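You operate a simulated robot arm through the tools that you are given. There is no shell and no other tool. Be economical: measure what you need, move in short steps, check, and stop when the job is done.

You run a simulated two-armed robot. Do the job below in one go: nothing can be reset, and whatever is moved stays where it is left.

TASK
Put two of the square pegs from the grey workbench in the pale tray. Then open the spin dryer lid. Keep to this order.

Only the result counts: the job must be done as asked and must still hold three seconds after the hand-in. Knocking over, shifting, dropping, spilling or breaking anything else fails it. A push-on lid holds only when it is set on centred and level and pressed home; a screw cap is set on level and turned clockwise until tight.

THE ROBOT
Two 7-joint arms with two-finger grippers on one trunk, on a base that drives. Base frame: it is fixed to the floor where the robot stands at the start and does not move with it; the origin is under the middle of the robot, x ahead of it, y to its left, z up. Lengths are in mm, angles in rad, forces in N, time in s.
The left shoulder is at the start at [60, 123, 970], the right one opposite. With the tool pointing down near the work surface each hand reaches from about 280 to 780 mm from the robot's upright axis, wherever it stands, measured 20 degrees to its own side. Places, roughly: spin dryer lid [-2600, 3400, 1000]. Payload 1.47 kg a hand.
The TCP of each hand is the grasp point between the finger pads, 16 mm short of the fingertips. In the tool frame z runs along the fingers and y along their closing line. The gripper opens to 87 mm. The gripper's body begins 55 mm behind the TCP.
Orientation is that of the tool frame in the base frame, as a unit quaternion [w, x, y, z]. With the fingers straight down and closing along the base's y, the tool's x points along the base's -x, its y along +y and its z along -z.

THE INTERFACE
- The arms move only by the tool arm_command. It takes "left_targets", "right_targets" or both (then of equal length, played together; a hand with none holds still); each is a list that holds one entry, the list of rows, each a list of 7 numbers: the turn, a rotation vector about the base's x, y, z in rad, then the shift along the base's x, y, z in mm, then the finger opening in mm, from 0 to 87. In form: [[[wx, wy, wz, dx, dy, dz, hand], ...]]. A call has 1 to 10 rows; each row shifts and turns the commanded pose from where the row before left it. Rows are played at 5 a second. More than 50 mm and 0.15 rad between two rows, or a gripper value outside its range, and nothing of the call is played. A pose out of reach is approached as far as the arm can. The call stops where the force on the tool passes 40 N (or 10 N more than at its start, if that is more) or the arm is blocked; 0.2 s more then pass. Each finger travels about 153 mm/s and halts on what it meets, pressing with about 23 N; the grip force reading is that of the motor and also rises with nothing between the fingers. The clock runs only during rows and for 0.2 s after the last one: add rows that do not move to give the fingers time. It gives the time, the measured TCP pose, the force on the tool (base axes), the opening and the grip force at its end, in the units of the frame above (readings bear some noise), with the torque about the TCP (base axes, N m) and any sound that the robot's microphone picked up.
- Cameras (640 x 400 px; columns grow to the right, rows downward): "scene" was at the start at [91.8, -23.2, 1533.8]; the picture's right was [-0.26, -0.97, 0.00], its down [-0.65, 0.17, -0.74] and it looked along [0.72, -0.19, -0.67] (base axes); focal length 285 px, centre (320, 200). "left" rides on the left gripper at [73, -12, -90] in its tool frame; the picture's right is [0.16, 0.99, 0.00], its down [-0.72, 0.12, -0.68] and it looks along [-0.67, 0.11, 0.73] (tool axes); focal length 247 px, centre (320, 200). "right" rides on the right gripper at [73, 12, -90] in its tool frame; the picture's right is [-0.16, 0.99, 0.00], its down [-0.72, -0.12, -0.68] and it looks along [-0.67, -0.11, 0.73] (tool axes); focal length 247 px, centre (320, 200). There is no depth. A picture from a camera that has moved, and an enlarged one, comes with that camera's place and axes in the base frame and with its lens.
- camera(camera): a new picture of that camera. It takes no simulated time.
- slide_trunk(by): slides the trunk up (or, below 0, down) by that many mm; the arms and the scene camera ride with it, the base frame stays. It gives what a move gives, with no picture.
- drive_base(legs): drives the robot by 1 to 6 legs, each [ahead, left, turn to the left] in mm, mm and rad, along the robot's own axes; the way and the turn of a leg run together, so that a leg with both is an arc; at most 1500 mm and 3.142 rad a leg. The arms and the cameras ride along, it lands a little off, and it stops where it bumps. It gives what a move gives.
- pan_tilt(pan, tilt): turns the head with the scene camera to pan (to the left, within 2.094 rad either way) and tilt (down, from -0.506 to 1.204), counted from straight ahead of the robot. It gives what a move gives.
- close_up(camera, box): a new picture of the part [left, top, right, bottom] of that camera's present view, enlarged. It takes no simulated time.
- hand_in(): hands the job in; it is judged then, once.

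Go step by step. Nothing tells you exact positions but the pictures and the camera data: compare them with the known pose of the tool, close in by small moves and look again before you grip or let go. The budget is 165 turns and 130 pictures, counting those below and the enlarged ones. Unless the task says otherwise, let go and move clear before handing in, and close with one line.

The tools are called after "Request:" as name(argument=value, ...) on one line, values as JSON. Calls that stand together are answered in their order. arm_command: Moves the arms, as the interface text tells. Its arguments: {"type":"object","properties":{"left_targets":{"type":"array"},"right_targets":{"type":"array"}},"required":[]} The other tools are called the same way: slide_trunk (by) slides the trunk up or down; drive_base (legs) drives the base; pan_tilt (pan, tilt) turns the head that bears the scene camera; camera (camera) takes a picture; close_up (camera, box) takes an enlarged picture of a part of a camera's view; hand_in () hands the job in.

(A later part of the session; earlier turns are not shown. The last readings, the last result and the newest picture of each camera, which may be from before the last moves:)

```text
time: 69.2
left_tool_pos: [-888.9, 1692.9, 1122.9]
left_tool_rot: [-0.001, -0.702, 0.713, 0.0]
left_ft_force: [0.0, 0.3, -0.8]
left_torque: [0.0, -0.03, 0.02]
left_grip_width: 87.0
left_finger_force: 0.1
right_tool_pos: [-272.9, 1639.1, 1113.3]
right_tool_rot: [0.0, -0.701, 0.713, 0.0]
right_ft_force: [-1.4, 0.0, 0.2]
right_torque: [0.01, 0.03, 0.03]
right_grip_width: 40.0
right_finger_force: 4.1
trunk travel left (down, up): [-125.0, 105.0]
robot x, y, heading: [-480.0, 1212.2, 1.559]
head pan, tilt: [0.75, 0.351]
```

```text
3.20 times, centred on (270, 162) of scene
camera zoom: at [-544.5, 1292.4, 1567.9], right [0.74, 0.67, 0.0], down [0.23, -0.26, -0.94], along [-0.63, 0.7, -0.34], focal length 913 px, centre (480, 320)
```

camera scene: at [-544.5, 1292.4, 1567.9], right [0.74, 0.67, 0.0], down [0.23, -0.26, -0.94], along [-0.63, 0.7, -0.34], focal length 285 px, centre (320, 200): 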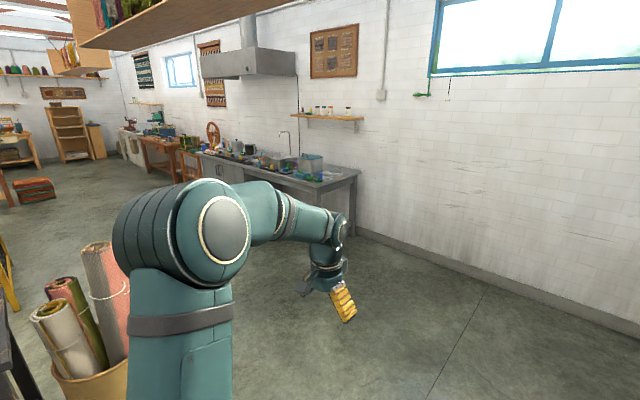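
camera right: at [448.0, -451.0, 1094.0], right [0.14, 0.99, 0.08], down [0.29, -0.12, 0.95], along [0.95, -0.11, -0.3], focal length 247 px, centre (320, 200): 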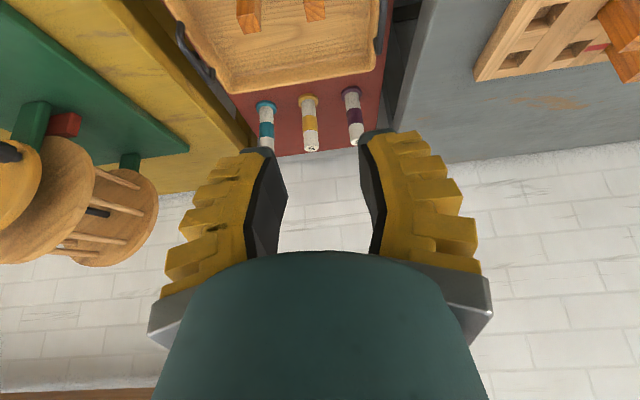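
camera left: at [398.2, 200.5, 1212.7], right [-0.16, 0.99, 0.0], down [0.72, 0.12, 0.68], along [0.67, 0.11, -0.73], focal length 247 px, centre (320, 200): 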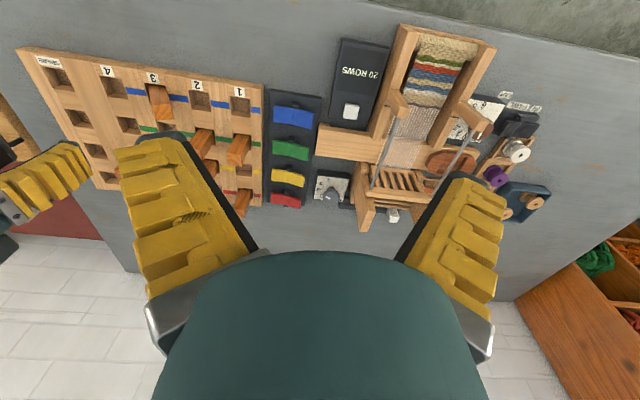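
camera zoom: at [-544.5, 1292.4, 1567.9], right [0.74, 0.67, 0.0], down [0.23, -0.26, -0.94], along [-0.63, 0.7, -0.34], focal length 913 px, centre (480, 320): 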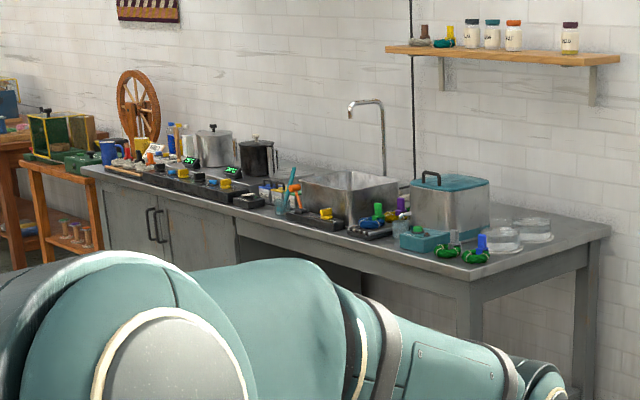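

The spin dryer is the metal box with a teal lid and black handle on the counter. I'll drive over in front of it and look.

Request:
drive_base(legs=[[650, 950, 0], [550, 1000, 0]])

Request:
pan_tilt(pan=0.0, tilt=0.5)

Request:
camera(camera="scene")

```text
time: 86.7
left_tool_pos: [-2835.5, 2910.6, 1122.2]
left_tool_rot: [0.0, -0.705, 0.709, 0.0]
left_ft_force: [-0.2, 0.2, 0.4]
left_torque: [-0.06, -0.01, 0.0]
left_grip_width: 86.8
left_finger_force: 0.1
right_tool_pos: [-2220.8, 2860.4, 1111.7]
right_tool_rot: [0.0, -0.705, 0.71, 0.0]
right_ft_force: [0.0, -0.6, -0.7]
right_torque: [-0.04, -0.03, -0.01]
right_grip_width: 40.1
right_finger_force: 4.7
trunk travel left (down, up): [-125.0, 105.0]
robot x, y, heading: [-2426.1, 2440.3, 1.564]
head pan, tilt: [0.75, 0.351]
```

```text
time: 87.8
left_tool_pos: [-2835.4, 2911.4, 1122.0]
left_tool_rot: [0.0, -0.705, 0.709, 0.0]
left_ft_force: [0.4, -0.3, 0.1]
left_torque: [0.0, -0.03, -0.03]
left_grip_width: 87.0
left_finger_force: 0.1
right_tool_pos: [-2219.7, 2861.3, 1112.1]
right_tool_rot: [0.0, -0.704, 0.71, 0.0]
right_ft_force: [0.0, -0.4, -0.1]
right_torque: [-0.04, 0.01, 0.01]
right_grip_width: 39.9
right_finger_force: 4.3
trunk travel left (down, up): [-125.0, 105.0]
robot x, y, heading: [-2425.0, 2435.3, 1.562]
head pan, tilt: [0.0, 0.499]
```

```text
62 pictures are left
camera scene: at [-2425.0, 2535.0, 1554.2], right [1.0, -0.01, 0.0], down [0.0, -0.48, -0.88], along [0.01, 0.88, -0.48], focal length 285 px, centre (320, 200)
```

scene: 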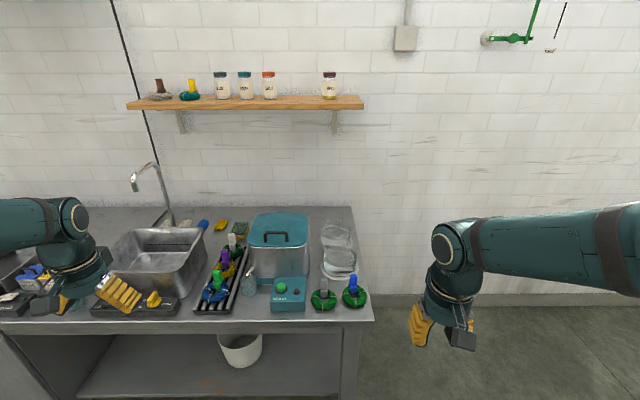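

Request:
close_up(camera="scene", box=[230, 195, 380, 325])

Request:
camera(camera="right")

```text
3.08 times, centred on (305, 260) of scene
camera zoom: at [-2425.0, 2535.0, 1554.2], right [1.0, -0.01, 0.0], down [0.0, -0.48, -0.88], along [0.01, 0.88, -0.48], focal length 878 px, centre (366, 15)
```

zoom: 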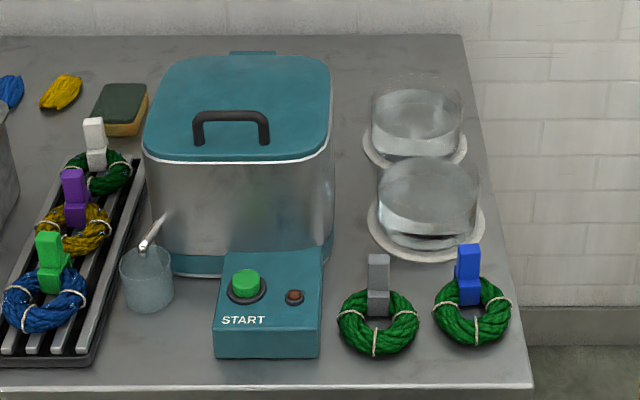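

```text
60 pictures are left
camera right: at [-2232.7, 2789.1, 1201.8], right [-0.99, 0.17, 0.0], down [0.12, 0.72, 0.68], along [0.11, 0.67, -0.73], focal length 247 px, centre (320, 200)
```

right: 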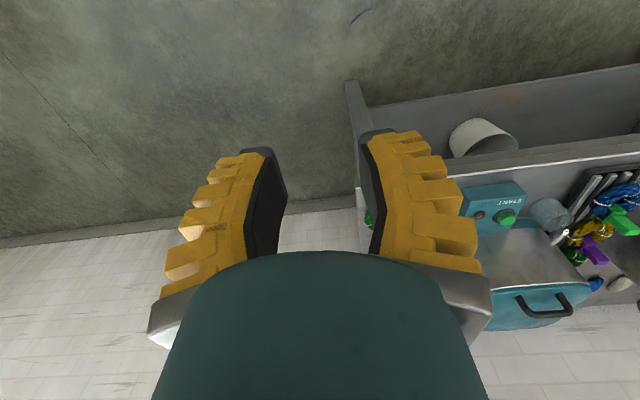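

The lid is hinged at the back and has a bar handle near the front, around (-2559, 3290, 1025). I'll cage the bar loosely with the left hand: fingers nose-down about 35°, one finger below and one above the bar. So I first turn the left hand in free air.

Request:
arm_command(left_targets=[[[0.137, 0, 0, 10, 0, 0, 87], [0.137, 0, 0, 10, 0, 0, 87], [0.137, 0, 0, 10, 0, 0, 87], [0.137, 0, 0, 10, 0, 0, 87], [0.137, 0, 0, 10, 0, 0, 60], [0.137, 0, 0, 10, 0, 0, 40], [0.137, 0, 0, 10, 0, 0, 40], [0, 0, 0, 0, 0, 0, 40]]])

Request:
arm_command(left_targets=[[[0, 0.117, -0.082, 10, 0, 0, 40], [0, 0.117, -0.082, 10, 0, 0, 40], [0, 0.117, -0.082, 10, 0, 0, 40], [0, 0.117, -0.082, 10, 0, 0, 40], [0, 0.117, -0.082, 10, 0, 0, 40], [0, 0.117, -0.082, 10, 0, 0, 40], [0, 0.117, -0.082, 10, 0, 0, 40], [0, 0.117, -0.082, 10, 0, 0, 40], [0, 0.117, -0.082, 10, 0, 0, 40], [0, 0.117, -0.082, 10, 0, 0, 40]]])

Request:
arm_command(left_targets=[[[0, 0.117, -0.082, 40, 0, 0, 40], [0, 0, 0, 40, 0, 0, 40], [0, 0, 0, 20, 0, 0, 40], [0, 0, 0, 0, 0, 0, 40]]])

Request:
camera(camera="scene")

Request:
camera(camera="left")

```text
time: 89.6
left_tool_pos: [-2771.2, 2911.8, 1129.1]
left_tool_rot: [0.307, -0.631, 0.638, 0.317]
left_ft_force: [0.5, 0.3, -0.5]
left_torque: [-0.02, 0.02, -0.01]
left_grip_width: 45.4
left_finger_force: 4.0
left hand out of reach, approached as far as the arm can: row 7
right_tool_pos: [-2217.7, 2862.9, 1111.6]
right_tool_rot: [-0.001, -0.703, 0.711, 0.0]
right_ft_force: [0.6, 0.2, -0.2]
right_torque: [-0.01, 0.05, 0.02]
right_grip_width: 40.0
right_finger_force: 4.3
trunk travel left (down, up): [-125.0, 105.0]
robot x, y, heading: [-2428.9, 2435.3, 1.563]
head pan, tilt: [0.0, 0.499]
```

```text
time: 91.8
left_tool_pos: [-2671.9, 2910.4, 1128.9]
left_tool_rot: [0.031, -0.059, 0.885, 0.46]
left_ft_force: [0.6, -0.2, 0.4]
left_torque: [0.0, -0.01, 0.01]
left_grip_width: 45.7
left_finger_force: 4.5
right_tool_pos: [-2219.7, 2861.9, 1112.1]
right_tool_rot: [-0.001, -0.703, 0.711, 0.0]
right_ft_force: [0.1, 0.0, 0.1]
right_torque: [-0.04, 0.01, 0.04]
right_grip_width: 40.2
right_finger_force: 4.3
trunk travel left (down, up): [-125.0, 105.0]
robot x, y, heading: [-2424.6, 2439.1, 1.56]
head pan, tilt: [0.0, 0.499]
```

```text
time: 92.8
left_tool_pos: [-2571.8, 2910.3, 1128.9]
left_tool_rot: [-0.002, 0.004, 0.887, 0.462]
left_ft_force: [-0.4, -1.1, 0.2]
left_torque: [0.0, 0.03, 0.0]
left_grip_width: 45.9
left_finger_force: 4.3
right_tool_pos: [-2220.2, 2860.0, 1112.7]
right_tool_rot: [-0.001, -0.704, 0.71, 0.0]
right_ft_force: [0.0, -0.6, -0.7]
right_torque: [0.03, 0.01, 0.02]
right_grip_width: 40.0
right_finger_force: 3.8
trunk travel left (down, up): [-125.0, 105.0]
robot x, y, heading: [-2425.4, 2435.8, 1.563]
head pan, tilt: [0.0, 0.499]
```

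```text
59 pictures are left
camera scene: at [-2425.2, 2534.9, 1554.2], right [1.0, -0.01, 0.0], down [0.0, -0.48, -0.88], along [0.01, 0.88, -0.48], focal length 285 px, centre (320, 200)
```

scene: 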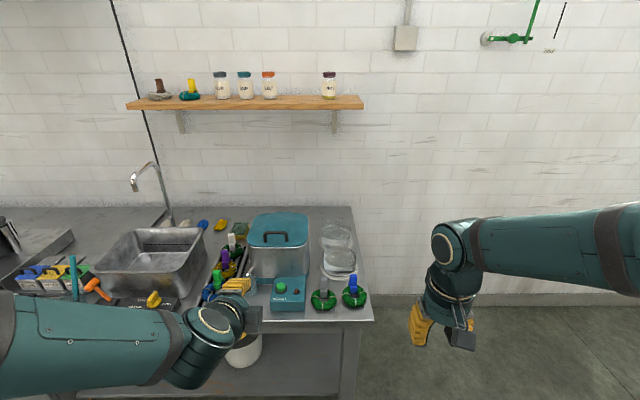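

```text
58 pictures are left
camera left: at [-2646.6, 2831.8, 1171.8], right [-0.15, 0.57, 0.81], down [0.72, -0.49, 0.48], along [0.67, 0.66, -0.34], focal length 247 px, centre (320, 200)
```

left: 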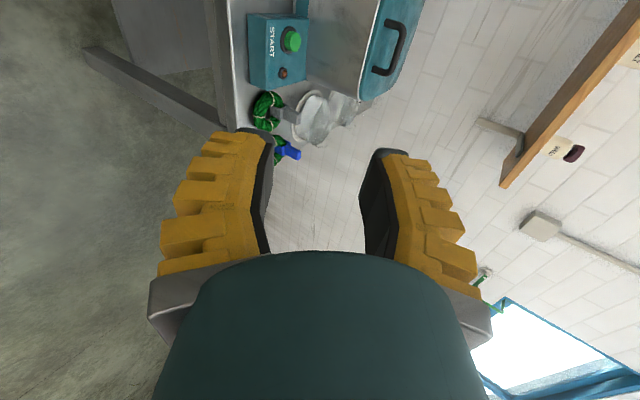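

The hand orientation is right. I'll look closely at the handle from the left camera.

Request:
close_up(camera="left", box=[300, 0, 460, 100])

Request:
close_up(camera="scene", box=[240, 200, 330, 260])

```text
4.00 times, centred on (380, 50) of left
camera zoom: at [-2646.6, 2831.8, 1171.8], right [-0.15, 0.57, 0.81], down [0.72, -0.49, 0.48], along [0.67, 0.66, -0.34], focal length 988 px, centre (80, 800)
```

zoom: 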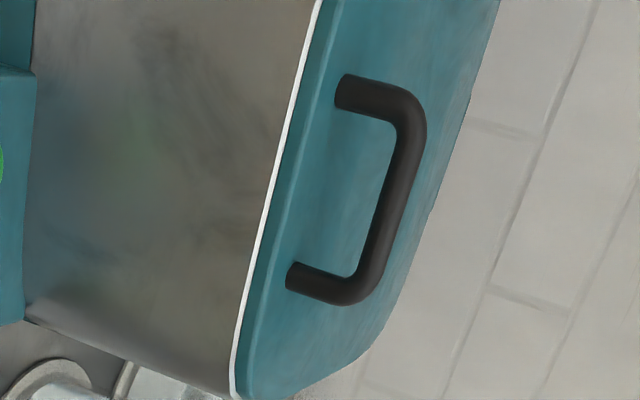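

```text
6.67 times, centred on (285, 230) of scene
camera zoom: at [-2425.2, 2534.9, 1554.2], right [1.0, -0.01, 0.0], down [0.0, -0.48, -0.88], along [0.01, 0.88, -0.48], focal length 1902 px, centre (553, 0)
```

zoom: 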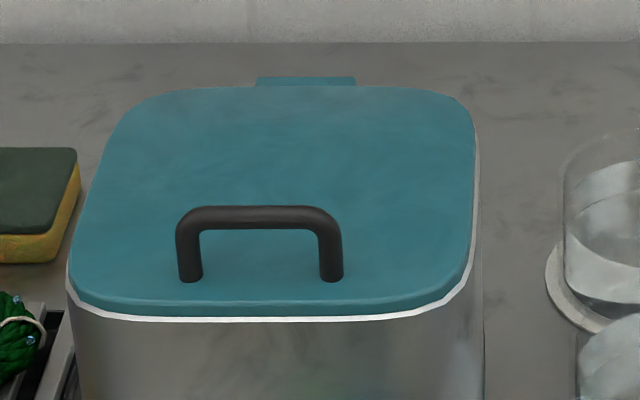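

The bar is at about (-2566, 3325, 1003), about 38 mm above the lid; the hinge is at y≈3524. Before driving closer I'll look down to check my base's clearance to the counter.

Request:
pan_tilt(pan=0.0, tilt=1.15)

Request:
camera(camera="scene")

```text
time: 93.8
left_tool_pos: [-2573.0, 2909.6, 1129.8]
left_tool_rot: [-0.002, 0.005, 0.887, 0.462]
left_ft_force: [0.1, 0.4, 0.1]
left_torque: [0.02, -0.01, 0.0]
left_grip_width: 45.6
left_finger_force: 4.4
right_tool_pos: [-2219.3, 2860.7, 1112.9]
right_tool_rot: [0.0, -0.704, 0.71, 0.0]
right_ft_force: [0.2, 0.1, -0.8]
right_torque: [-0.03, 0.04, 0.07]
right_grip_width: 39.9
right_finger_force: 4.4
trunk travel left (down, up): [-125.0, 105.0]
robot x, y, heading: [-2427.9, 2435.5, 1.566]
head pan, tilt: [0.0, 1.15]
```

```text
55 pictures are left
camera scene: at [-2425.1, 2503.6, 1503.4], right [1.0, -0.01, 0.0], down [-0.01, -0.91, -0.41], along [0.0, 0.41, -0.91], focal length 285 px, centre (320, 200)
```

scene: 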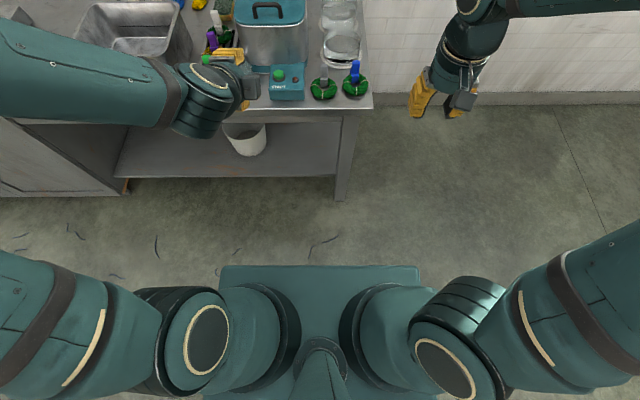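

There's ample room; base front is about 350 mm ahead of centre and the counter edge is at about y 3130. I'll drive 310 mm ahead.

Request:
drive_base(legs=[[310, 0, 0]])

Request:
pan_tilt(pan=0.0, tilt=0.75)

Request:
camera(camera="scene")

Request:
camera(camera="left")

```text
time: 95.9
left_tool_pos: [-2570.3, 3222.0, 1129.4]
left_tool_rot: [-0.002, 0.003, 0.887, 0.462]
left_ft_force: [0.3, 0.0, 0.6]
left_torque: [-0.02, 0.0, 0.01]
left_grip_width: 45.7
left_finger_force: 4.3
right_tool_pos: [-2216.6, 3172.9, 1112.9]
right_tool_rot: [0.0, -0.705, 0.71, 0.001]
right_ft_force: [-0.8, 0.7, 0.5]
right_torque: [-0.02, 0.01, 0.01]
right_grip_width: 40.1
right_finger_force: 4.1
trunk travel left (down, up): [-125.0, 105.0]
robot x, y, heading: [-2422.7, 2747.2, 1.559]
head pan, tilt: [0.0, 1.15]
```

```text
time: 96.8
left_tool_pos: [-2570.1, 3221.0, 1127.8]
left_tool_rot: [-0.003, 0.003, 0.887, 0.462]
left_ft_force: [0.1, 0.7, 0.0]
left_torque: [0.0, 0.0, 0.0]
left_grip_width: 45.7
left_finger_force: 3.8
right_tool_pos: [-2217.3, 3171.9, 1113.3]
right_tool_rot: [0.0, -0.705, 0.71, 0.0]
right_ft_force: [0.5, -0.2, 0.5]
right_torque: [0.02, 0.03, -0.01]
right_grip_width: 39.8
right_finger_force: 4.1
trunk travel left (down, up): [-125.0, 105.0]
robot x, y, heading: [-2425.8, 2747.5, 1.562]
head pan, tilt: [0.0, 0.75]
```

```text
54 pictures are left
camera scene: at [-2422.8, 2837.5, 1532.2], right [1.0, -0.01, 0.0], down [0.0, -0.68, -0.73], along [0.0, 0.73, -0.68], focal length 285 px, centre (320, 200)
```

scene: 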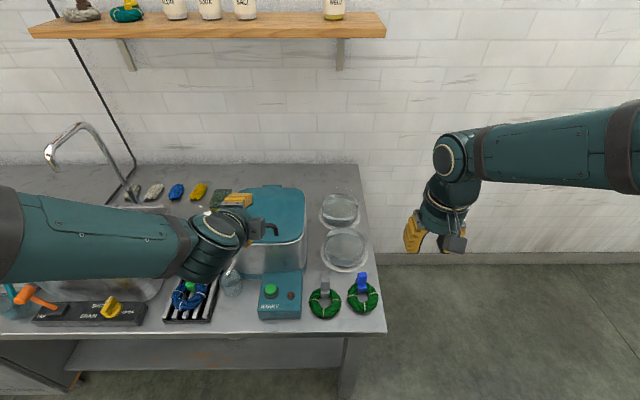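

```text
53 pictures are left
camera left: at [-2644.8, 3142.2, 1171.7], right [-0.15, 0.57, 0.81], down [0.73, -0.49, 0.48], along [0.67, 0.66, -0.34], focal length 247 px, centre (320, 200)
```

left: 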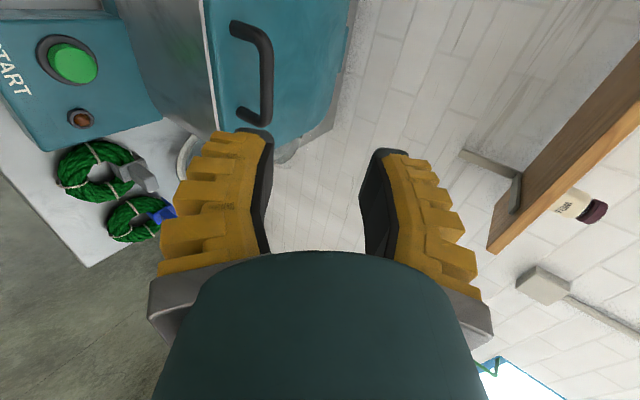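

The bar is at about (-2572, 3315, 1008). I'll move to a pre-approach point about 70 mm back along the tool axis, with narrower opening, and look.

Request:
arm_command(left_targets=[[[0, 0, 0, 0, 12, -25, 26], [0, 0, 0, 0, 12, -25, 26], [0, 0, 0, 0, 12, -22, 26], [0, 0, 0, 0, 0, 0, 26]]])

Request:
camera(camera="left")

Request:
close_up(camera="scene", box=[190, 160, 350, 280])

```text
time: 97.8
left_tool_pos: [-2571.2, 3256.0, 1056.9]
left_tool_rot: [-0.003, 0.004, 0.887, 0.462]
left_ft_force: [0.1, 0.3, -0.1]
left_torque: [0.02, -0.03, 0.05]
left_grip_width: 32.1
left_finger_force: 4.1
right_tool_pos: [-2218.3, 3170.8, 1112.7]
right_tool_rot: [0.0, -0.704, 0.71, -0.001]
right_ft_force: [0.4, 0.2, 0.0]
right_torque: [-0.01, -0.01, -0.02]
right_grip_width: 40.0
right_finger_force: 4.6
trunk travel left (down, up): [-125.0, 105.0]
robot x, y, heading: [-2428.2, 2746.0, 1.567]
head pan, tilt: [0.0, 0.75]
```

```text
52 pictures are left
camera left: at [-2644.7, 3177.8, 1099.8], right [-0.15, 0.57, 0.81], down [0.73, -0.49, 0.48], along [0.67, 0.66, -0.34], focal length 247 px, centre (320, 200)
```

left: 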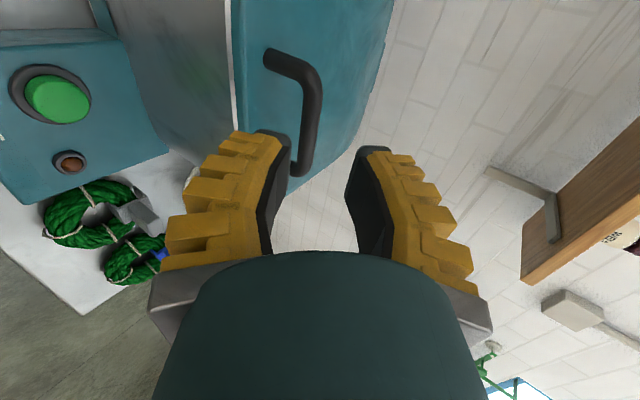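

```text
3.33 times, centred on (270, 220) of scene
camera zoom: at [-2422.9, 2836.6, 1532.3], right [1.0, -0.01, 0.0], down [0.0, -0.68, -0.73], along [0.0, 0.73, -0.68], focal length 951 px, centre (487, 133)
```

zoom: 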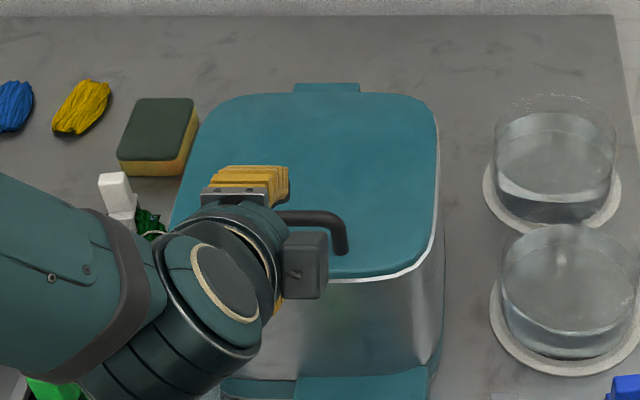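

The geometry checks out: the bar is ~74 mm ahead along the axis and slightly toward the lower finger, as I want. I'll advance along the tool axis.

Request:
arm_command(left_targets=[[[0, 0, 0, 0, 16.4, -11.5, 26], [0, 0, 0, 0, 16.4, -11.5, 26], [0, 0, 0, 0, 0, 0, 26]]])

Request:
camera(camera="left")

```text
time: 98.6
left_tool_pos: [-2571.4, 3290.0, 1034.1]
left_tool_rot: [-0.002, 0.002, 0.887, 0.461]
left_ft_force: [0.3, -0.3, -0.1]
left_torque: [0.03, 0.01, 0.05]
left_grip_width: 32.2
left_finger_force: 4.8
right_tool_pos: [-2217.7, 3170.9, 1114.2]
right_tool_rot: [0.0, -0.704, 0.71, 0.0]
right_ft_force: [0.3, -0.3, 0.2]
right_torque: [0.01, -0.03, 0.0]
right_grip_width: 39.9
right_finger_force: 3.9
trunk travel left (down, up): [-125.0, 105.0]
robot x, y, heading: [-2423.4, 2743.7, 1.564]
head pan, tilt: [0.0, 0.75]
```

```text
50 pictures are left
camera left: at [-2644.8, 3211.0, 1076.8], right [-0.15, 0.57, 0.81], down [0.73, -0.49, 0.48], along [0.67, 0.66, -0.34], focal length 247 px, centre (320, 200)
```

left: 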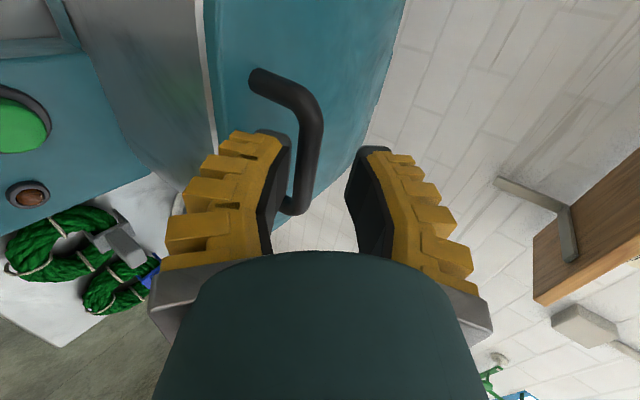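

On track. I'll advance the remaining ~30 mm.

Request:
arm_command(left_targets=[[[0, 0, 0, 0, 12.3, -8.6, 26], [0, 0, 0, 0, 12.3, -8.6, 26], [0, 0, 0, 0, 0, 0, 26]]])

Request:
camera(camera="left")

Request:
close_up(camera="scene", box=[190, 160, 350, 280])

```text
time: 99.4
left_tool_pos: [-2569.5, 3312.2, 1019.9]
left_tool_rot: [-0.002, 0.002, 0.886, 0.463]
left_ft_force: [-2.3, -13.7, 20.9]
left_torque: [-0.74, -0.07, -0.14]
left_grip_width: 24.2
left_finger_force: 2.7
right_tool_pos: [-2218.2, 3170.2, 1113.8]
right_tool_rot: [0.0, -0.705, 0.71, 0.001]
right_ft_force: [0.3, 0.5, -0.4]
right_torque: [-0.01, -0.02, 0.02]
right_grip_width: 39.8
right_finger_force: 3.7
trunk travel left (down, up): [-125.0, 105.0]
robot x, y, heading: [-2422.7, 2751.7, 1.566]
head pan, tilt: [0.0, 0.75]
```

```text
49 pictures are left
camera left: at [-2644.6, 3233.2, 1061.8], right [-0.15, 0.56, 0.81], down [0.72, -0.5, 0.48], along [0.67, 0.66, -0.33], focal length 247 px, centre (320, 200)
```

left: 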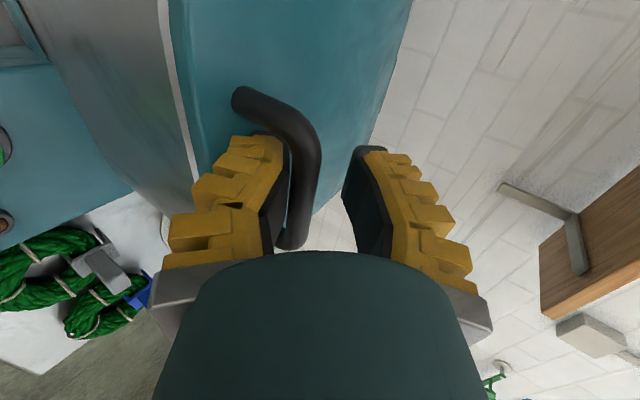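

```text
3.33 times, centred on (270, 220) of scene
camera zoom: at [-2422.7, 2833.8, 1532.6], right [1.0, -0.01, 0.0], down [0.0, -0.68, -0.73], along [0.0, 0.73, -0.68], focal length 951 px, centre (487, 133)
```

zoom: 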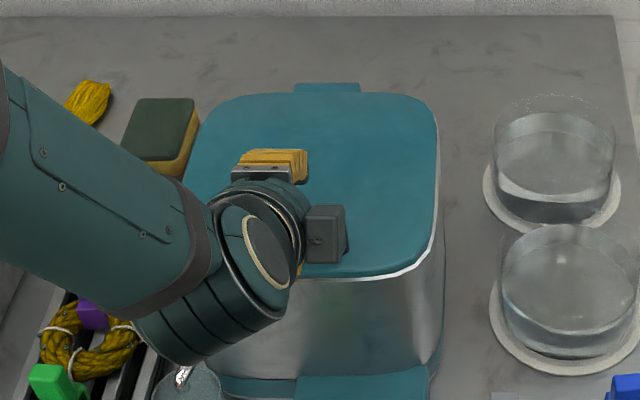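

The lower fingertip touches the lid lightly, and is under the bar. I'll raise a few millimetres to relieve this and begin to take up the bar.

Request:
arm_command(left_targets=[[[0, 0, 0, 0, 0, 4, 26], [0, 0, 0, 0, 0, 3, 26], [0, 0, 0, 0, 0, 0, 26]]])

Request:
camera(camera="left")

```text
time: 100.2
left_tool_pos: [-2570.6, 3314.7, 1023.1]
left_tool_rot: [-0.003, 0.003, 0.887, 0.461]
left_ft_force: [-0.2, 0.5, -1.4]
left_torque: [0.01, 0.0, 0.02]
left_grip_width: 32.8
left_finger_force: 5.3
right_tool_pos: [-2218.3, 3171.9, 1111.9]
right_tool_rot: [0.0, -0.704, 0.71, 0.0]
right_ft_force: [0.6, 0.0, -0.5]
right_torque: [-0.04, -0.02, -0.01]
right_grip_width: 39.8
right_finger_force: 4.1
trunk travel left (down, up): [-125.0, 105.0]
robot x, y, heading: [-2423.9, 2746.3, 1.562]
head pan, tilt: [0.0, 0.75]
```

```text
47 pictures are left
camera left: at [-2645.4, 3235.2, 1066.4], right [-0.15, 0.57, 0.81], down [0.73, -0.49, 0.48], along [0.67, 0.66, -0.34], focal length 247 px, centre (320, 200)
```

left: 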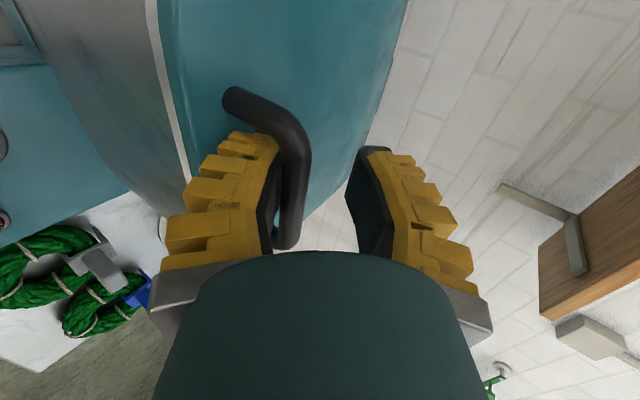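

The lower finger is under the bar and contact force is gone. Now I'll lift along the hinge arc in small steps, first about 10°.

Request:
arm_command(left_targets=[[[0, 0, 0, 0, 2, 10, 18], [0, 0, 0, 0, 3, 10, 18], [0, 0, 0, 0, 4, 11, 18], [0, 0, 0, 0, 0, 0, 18]]])

Request:
camera(camera="left")

Request:
close_up(camera="scene", box=[190, 160, 350, 280])

```text
time: 101.2
left_tool_pos: [-2570.5, 3322.5, 1054.8]
left_tool_rot: [-0.002, 0.003, 0.887, 0.461]
left_ft_force: [0.3, -0.9, -1.5]
left_torque: [0.01, 0.01, 0.0]
left_grip_width: 25.4
left_finger_force: 5.2
right_tool_pos: [-2217.7, 3171.0, 1114.4]
right_tool_rot: [0.0, -0.705, 0.709, 0.0]
right_ft_force: [0.6, -0.4, -0.6]
right_torque: [0.0, 0.03, 0.0]
right_grip_width: 40.3
right_finger_force: 4.2
trunk travel left (down, up): [-125.0, 105.0]
robot x, y, heading: [-2426.1, 2745.5, 1.563]
head pan, tilt: [0.0, 0.75]
```

```text
46 pictures are left
camera left: at [-2645.0, 3244.0, 1097.3], right [-0.15, 0.57, 0.81], down [0.73, -0.49, 0.48], along [0.67, 0.66, -0.34], focal length 247 px, centre (320, 200)
```

left: 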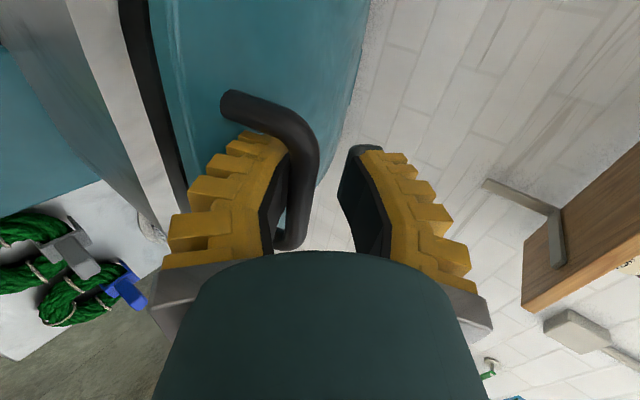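

```text
3.33 times, centred on (270, 220) of scene
camera zoom: at [-2422.8, 2837.4, 1532.2], right [1.0, -0.01, 0.0], down [0.0, -0.68, -0.73], along [0.0, 0.73, -0.68], focal length 951 px, centre (487, 133)
```

zoom: 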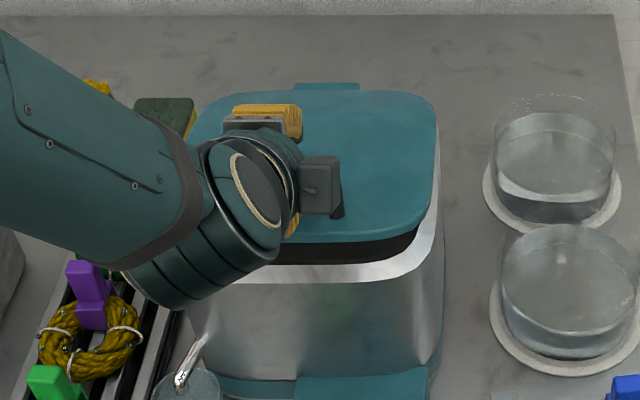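

The lid is lifting with little force. I'll continue along the arc with a slight tool rotation.

Request:
arm_command(left_targets=[[[-0.06, 0, 0, 0, 7, 15, 18], [-0.06, 0, 0, 0, 8, 14, 18], [-0.06, 0, 0, 0, 9, 13, 18], [-0.06, 0, 0, 0, 10, 13, 18], [0, 0, 0, 0, 0, 0, 18]]])

Request:
camera(camera="left")

Request:
close_up(camera="scene", box=[190, 160, 350, 280])

```text
time: 102.4
left_tool_pos: [-2571.8, 3356.2, 1110.4]
left_tool_rot: [-0.001, 0.003, 0.936, 0.352]
left_ft_force: [0.0, -0.5, -1.4]
left_torque: [0.0, -0.05, -0.04]
left_grip_width: 25.2
left_finger_force: 5.2
right_tool_pos: [-2218.9, 3171.4, 1113.5]
right_tool_rot: [-0.001, -0.705, 0.71, 0.001]
right_ft_force: [0.1, -1.0, -0.1]
right_torque: [0.0, 0.03, 0.02]
right_grip_width: 40.0
right_finger_force: 4.1
trunk travel left (down, up): [-125.0, 105.0]
robot x, y, heading: [-2426.2, 2741.8, 1.567]
head pan, tilt: [0.0, 0.75]
```

```text
44 pictures are left
camera left: at [-2644.9, 3290.4, 1170.8], right [-0.15, 0.74, 0.65], down [0.72, -0.36, 0.58], along [0.67, 0.56, -0.48], focal length 247 px, centre (320, 200)
```

left: 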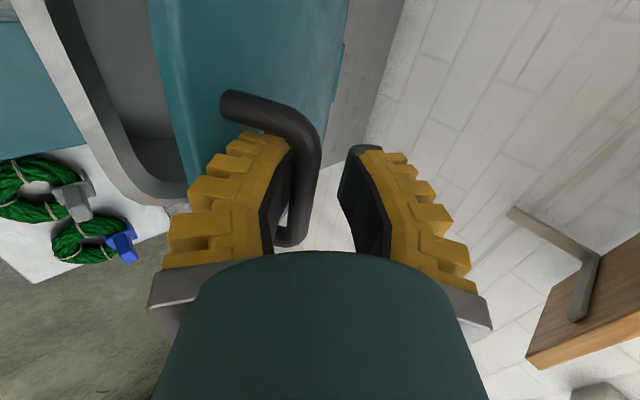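

```text
3.33 times, centred on (270, 220) of scene
camera zoom: at [-2423.1, 2837.2, 1532.2], right [1.0, -0.01, 0.0], down [0.0, -0.68, -0.73], along [0.01, 0.73, -0.68], focal length 951 px, centre (487, 133)
```

zoom: 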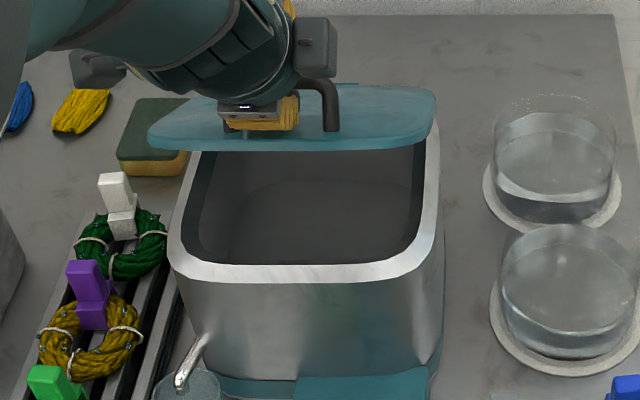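

Works well — lid at ~30°. I'll continue on to ~55°.

Request:
arm_command(left_targets=[[[-0.07, 0, 0, 0, 12, 11.5, 18], [-0.07, 0, 0, 0, 12.5, 10.5, 18], [-0.07, 0, 0, 0, 13.5, 9, 18], [-0.07, 0, 0, 0, 14, 8, 18], [0, 0, 0, 0, 0, 0, 18]]])

Request:
camera(camera="left")

Request:
camera(camera="scene")

```text
time: 103.6
left_tool_pos: [-2572.1, 3409.2, 1148.2]
left_tool_rot: [-0.001, 0.005, 0.976, 0.218]
left_ft_force: [-0.1, -0.7, -0.2]
left_torque: [0.02, -0.01, -0.04]
left_grip_width: 24.8
left_finger_force: 5.1
right_tool_pos: [-2217.6, 3171.1, 1112.4]
right_tool_rot: [0.0, -0.705, 0.709, 0.0]
right_ft_force: [-0.3, -0.4, 0.1]
right_torque: [-0.02, 0.02, 0.02]
right_grip_width: 40.0
right_finger_force: 4.3
trunk travel left (down, up): [-125.0, 105.0]
robot x, y, heading: [-2425.5, 2746.3, 1.565]
head pan, tilt: [0.0, 0.75]
```

```text
42 pictures are left
camera left: at [-2645.2, 3361.6, 1225.5], right [-0.15, 0.9, 0.42], down [0.73, -0.19, 0.66], along [0.67, 0.4, -0.62], focal length 247 px, centre (320, 200)
```

left: 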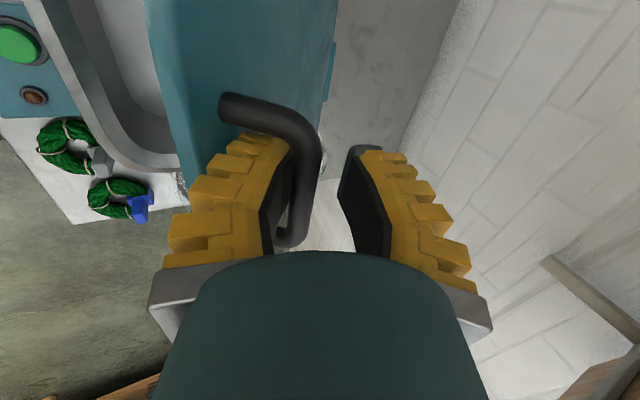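

```text
41 pictures are left
camera scene: at [-2422.8, 2837.0, 1532.3], right [1.0, -0.01, 0.0], down [0.0, -0.68, -0.73], along [0.0, 0.73, -0.68], focal length 285 px, centre (320, 200)
```

scene: 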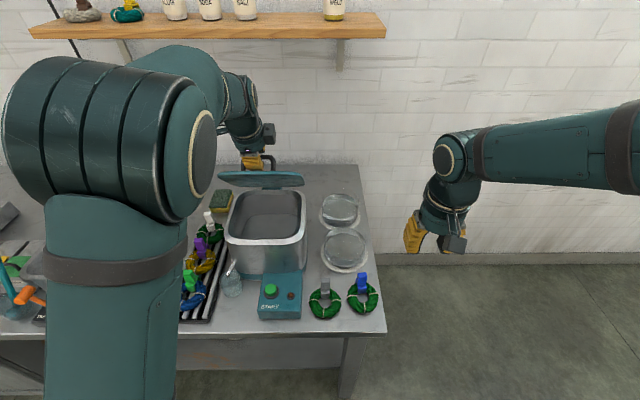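

Lid at ~50°. I'll continue the arc toward ~70°.

Request:
arm_command(left_targets=[[[-0.06, 0, 0, 0, 14.5, 7, 18], [-0.06, 0, 0, 0, 15, 6, 18], [-0.06, 0, 0, 0, 15.5, 5, 18], [0, 0, 0, 0, 0, 0, 18]]])

Request:
camera(camera="left")

Request:
close_up(camera="scene", box=[180, 100, 360, 240])

```text
time: 104.6
left_tool_pos: [-2570.4, 3454.1, 1167.8]
left_tool_rot: [-0.001, 0.003, 0.992, 0.129]
left_ft_force: [-0.1, -0.9, 0.1]
left_torque: [-0.01, 0.01, -0.02]
left_grip_width: 24.7
left_finger_force: 5.1
right_tool_pos: [-2217.6, 3172.0, 1113.4]
right_tool_rot: [0.001, -0.704, 0.71, 0.001]
right_ft_force: [0.2, 0.1, -0.5]
right_torque: [-0.01, 0.01, 0.0]
right_grip_width: 40.1
right_finger_force: 3.9
trunk travel left (down, up): [-125.0, 105.0]
robot x, y, heading: [-2422.6, 2746.8, 1.562]
head pan, tilt: [0.0, 0.75]
```

```text
40 pictures are left
camera left: at [-2645.2, 3421.1, 1251.1], right [-0.15, 0.96, 0.25], down [0.73, -0.07, 0.68], along [0.67, 0.29, -0.68], focal length 247 px, centre (320, 200)
```

left: 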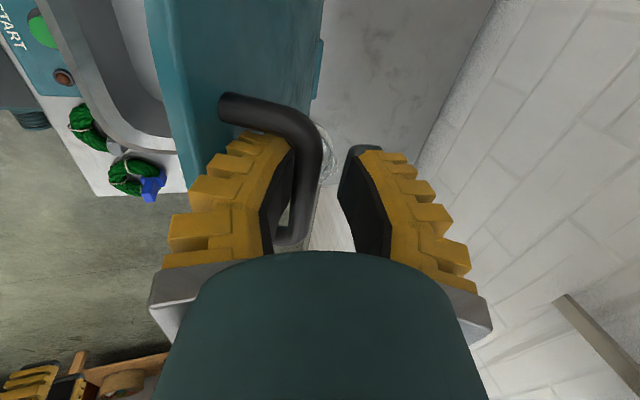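

```text
2.86 times, centred on (270, 170) of scene
camera zoom: at [-2422.8, 2836.7, 1532.3], right [1.0, -0.01, 0.0], down [0.0, -0.68, -0.73], along [0.0, 0.73, -0.68], focal length 815 px, centre (463, 286)
```

zoom: 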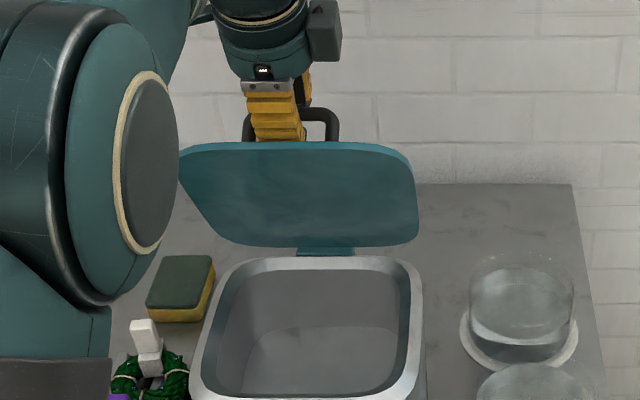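

The lid is around 65°. I'll keep going past vertical while the arm still reaches.

Request:
arm_command(left_targets=[[[-0.06, 0, 0, 0, 16, 3.5, 18], [-0.06, 0, 0, 0, 16, 2, 18], [-0.06, 0, 0, 0, 16, 0.5, 18], [0, 0, 0, 0, 0, 0, 18]]])

Request:
camera(camera="left")

Request:
close_up(camera="scene", box=[180, 100, 360, 240])

```text
time: 105.6
left_tool_pos: [-2567.1, 3483.7, 1170.8]
left_tool_rot: [-0.001, 0.004, 0.999, 0.038]
left_ft_force: [-0.6, 0.1, -0.1]
left_torque: [-0.03, 0.01, -0.03]
left_grip_width: 24.6
left_finger_force: 5.2
left hand out of reach, approached as far as the arm can: row 3
right_tool_pos: [-2218.0, 3171.9, 1112.1]
right_tool_rot: [0.0, -0.705, 0.709, 0.0]
right_ft_force: [-1.0, 0.1, 0.6]
right_torque: [-0.04, 0.02, -0.03]
right_grip_width: 40.1
right_finger_force: 4.1
trunk travel left (down, up): [-125.0, 105.0]
robot x, y, heading: [-2423.9, 2742.4, 1.56]
head pan, tilt: [0.0, 0.75]
```

```text
38 pictures are left
camera left: at [-2640.9, 3465.0, 1259.6], right [-0.15, 0.99, 0.08], down [0.72, 0.06, 0.69], along [0.67, 0.16, -0.72], focal length 247 px, centre (320, 200)
```

left: 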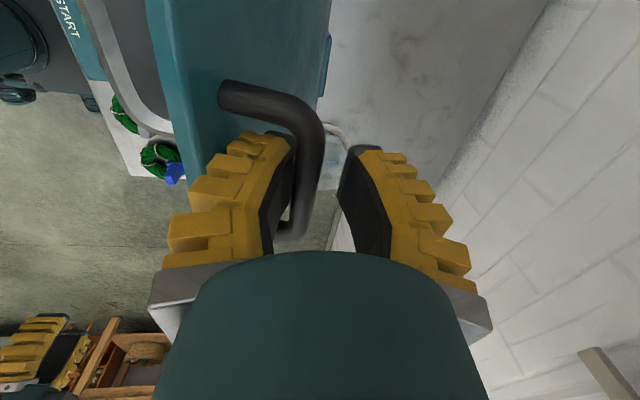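

```text
2.86 times, centred on (270, 170) of scene
camera zoom: at [-2423.0, 2837.5, 1532.2], right [1.0, -0.01, 0.0], down [0.0, -0.68, -0.73], along [0.01, 0.73, -0.68], focal length 815 px, centre (463, 286)
```

zoom: 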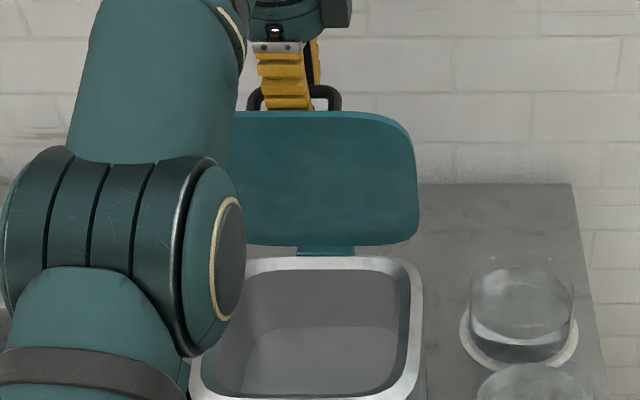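

The arm nears its reach limit at θ≈75°. I'll tilt the hand back nose-forward, which brings the wrist nearer to the robot, while moving on +y.

Request:
arm_command(left_targets=[[[0.07, 0, 0, 0, 2, 0, 18], [0.07, 0, 0, 0, 6, 0, 18], [0.07, 0, 0, 0, 8, 0, 18], [0.07, 0, 0, 0, 8, 0, 18], [0, 0, 0, 0, 0, 0, 18]]])

Request:
camera(camera="left")

Request:
close_up(camera="scene", box=[180, 100, 360, 240])

```text
time: 106.8
left_tool_pos: [-2566.4, 3505.2, 1172.2]
left_tool_rot: [-0.001, 0.004, 0.984, 0.18]
left_ft_force: [-0.8, -5.4, 17.4]
left_torque: [-1.03, -0.29, 0.01]
left_grip_width: 30.3
left_finger_force: 8.6
right_tool_pos: [-2218.1, 3169.1, 1113.7]
right_tool_rot: [0.001, -0.704, 0.71, 0.001]
right_ft_force: [-0.3, -1.3, 0.2]
right_torque: [-0.01, -0.01, 0.0]
right_grip_width: 40.0
right_finger_force: 4.0
trunk travel left (down, up): [-125.0, 105.0]
robot x, y, heading: [-2423.4, 2747.7, 1.565]
head pan, tilt: [0.0, 0.75]
```

```text
36 pictures are left
camera left: at [-2640.5, 3463.0, 1253.6], right [-0.15, 0.92, 0.35], down [0.73, -0.14, 0.67], along [0.67, 0.36, -0.65], focal length 247 px, centre (320, 200)
```

left: 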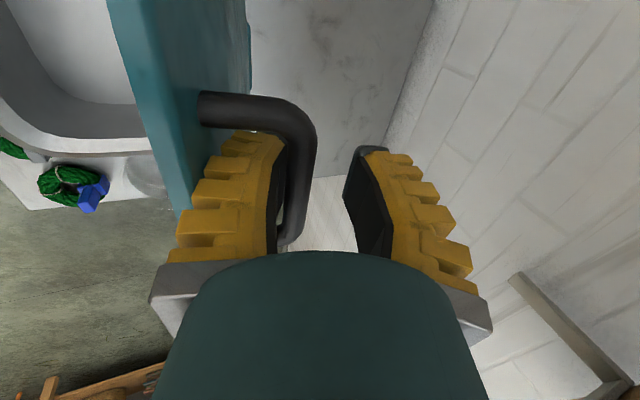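

```text
2.86 times, centred on (270, 170) of scene
camera zoom: at [-2422.6, 2834.8, 1532.5], right [1.0, -0.01, 0.0], down [0.0, -0.68, -0.73], along [0.0, 0.73, -0.68], focal length 815 px, centre (463, 286)
```

zoom: 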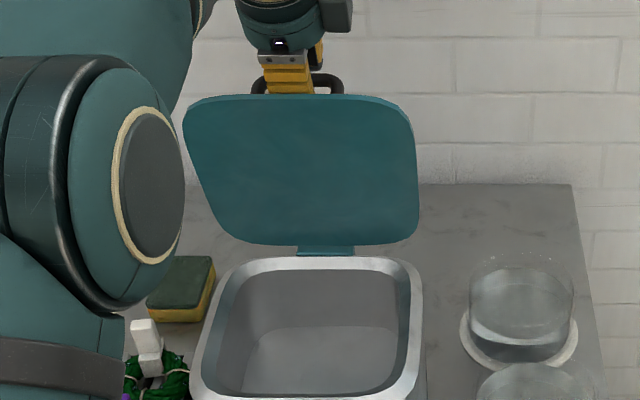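

The lid is close to vertical, with some contact force upward. I'll raise slightly and push on +y.

Request:
arm_command(left_targets=[[[0, 0, 0, 0, 3, 4, 22], [0, 0, 0, 0, 8, 2, 22], [0, 0, 0, 0, 8, 0, 22], [0, 0, 0, 0, 0, 0, 22]]])

Request:
camera(camera="left")

Request:
close_up(camera="scene", box=[180, 100, 360, 240])

```text
time: 107.8
left_tool_pos: [-2567.5, 3525.2, 1173.4]
left_tool_rot: [-0.001, 0.003, 0.984, 0.176]
left_ft_force: [-0.4, -1.5, -13.8]
left_torque: [0.02, 0.21, 0.2]
left_grip_width: 32.8
left_finger_force: 10.4
right_tool_pos: [-2218.4, 3172.8, 1111.9]
right_tool_rot: [-0.001, -0.705, 0.709, 0.0]
right_ft_force: [-0.6, -0.5, 0.4]
right_torque: [0.0, 0.0, -0.01]
right_grip_width: 39.9
right_finger_force: 4.2
trunk travel left (down, up): [-125.0, 105.0]
robot x, y, heading: [-2428.2, 2746.5, 1.562]
head pan, tilt: [0.0, 0.75]
```

```text
34 pictures are left
camera left: at [-2640.5, 3485.2, 1255.2], right [-0.15, 0.93, 0.34], down [0.73, -0.13, 0.68], along [0.67, 0.35, -0.65], focal length 247 px, centre (320, 200)
```

left: 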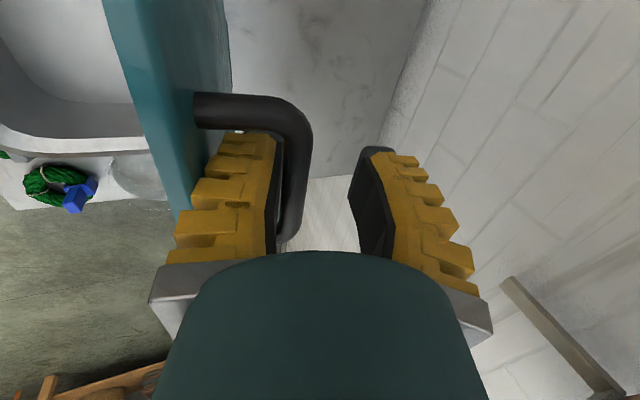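

```text
2.86 times, centred on (270, 170) of scene
camera zoom: at [-2423.0, 2838.5, 1532.0], right [1.0, -0.01, 0.0], down [0.0, -0.68, -0.73], along [0.01, 0.73, -0.68], focal length 815 px, centre (463, 286)
```

zoom: 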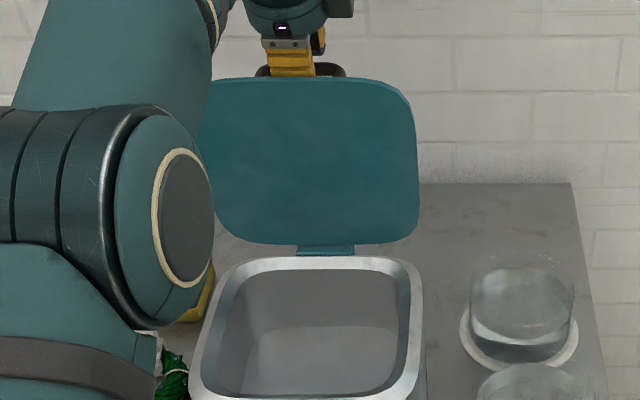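

The lid is about vertical now. I'll ease down a bit and push further back.

Request:
arm_command(left_targets=[[[0, 0, 0, 0, 6, -4, 22], [0, 0, 0, 0, 8, -2, 22], [0, 0, 0, 0, 8, -3, 22], [0, 0, 0, 0, 0, 0, 22]]])

Request:
camera(camera="left")

Request:
close_up(camera="scene", box=[180, 100, 360, 240])

```text
time: 108.8
left_tool_pos: [-2567.7, 3539.7, 1171.1]
left_tool_rot: [-0.002, 0.004, 0.983, 0.183]
left_ft_force: [0.1, -2.3, 21.6]
left_torque: [-1.38, -0.32, 0.09]
left_grip_width: 35.8
left_finger_force: 10.7
left hand out of reach, approached as far as the arm can: row 3
right_tool_pos: [-2217.5, 3169.0, 1113.5]
right_tool_rot: [0.0, -0.705, 0.709, 0.0]
right_ft_force: [-0.3, 0.3, 0.3]
right_torque: [-0.02, -0.02, -0.02]
right_grip_width: 39.9
right_finger_force: 4.4
trunk travel left (down, up): [-125.0, 105.0]
robot x, y, heading: [-2427.2, 2743.6, 1.561]
head pan, tilt: [0.0, 0.75]
```

```text
32 pictures are left
camera left: at [-2640.6, 3498.3, 1251.2], right [-0.15, 0.92, 0.35], down [0.73, -0.14, 0.67], along [0.67, 0.36, -0.65], focal length 247 px, centre (320, 200)
```

left: 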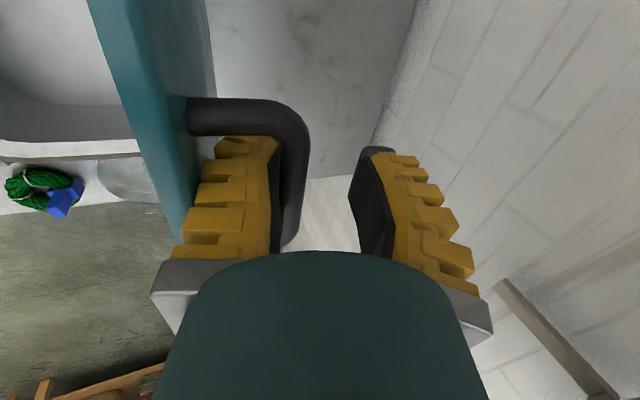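

```text
2.86 times, centred on (270, 170) of scene
camera zoom: at [-2422.4, 2834.4, 1532.6], right [1.0, -0.01, 0.0], down [0.0, -0.68, -0.73], along [0.0, 0.73, -0.68], focal length 815 px, centre (463, 286)
```

zoom: 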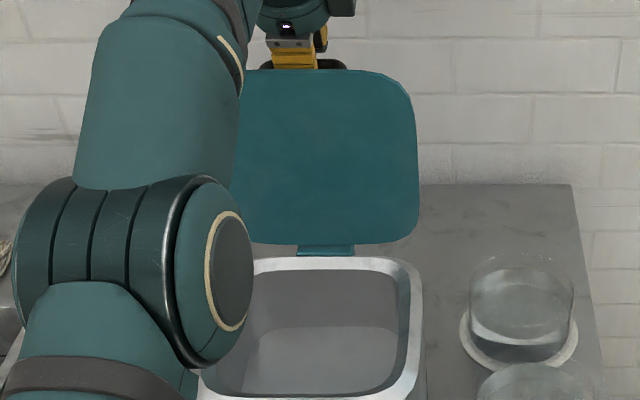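

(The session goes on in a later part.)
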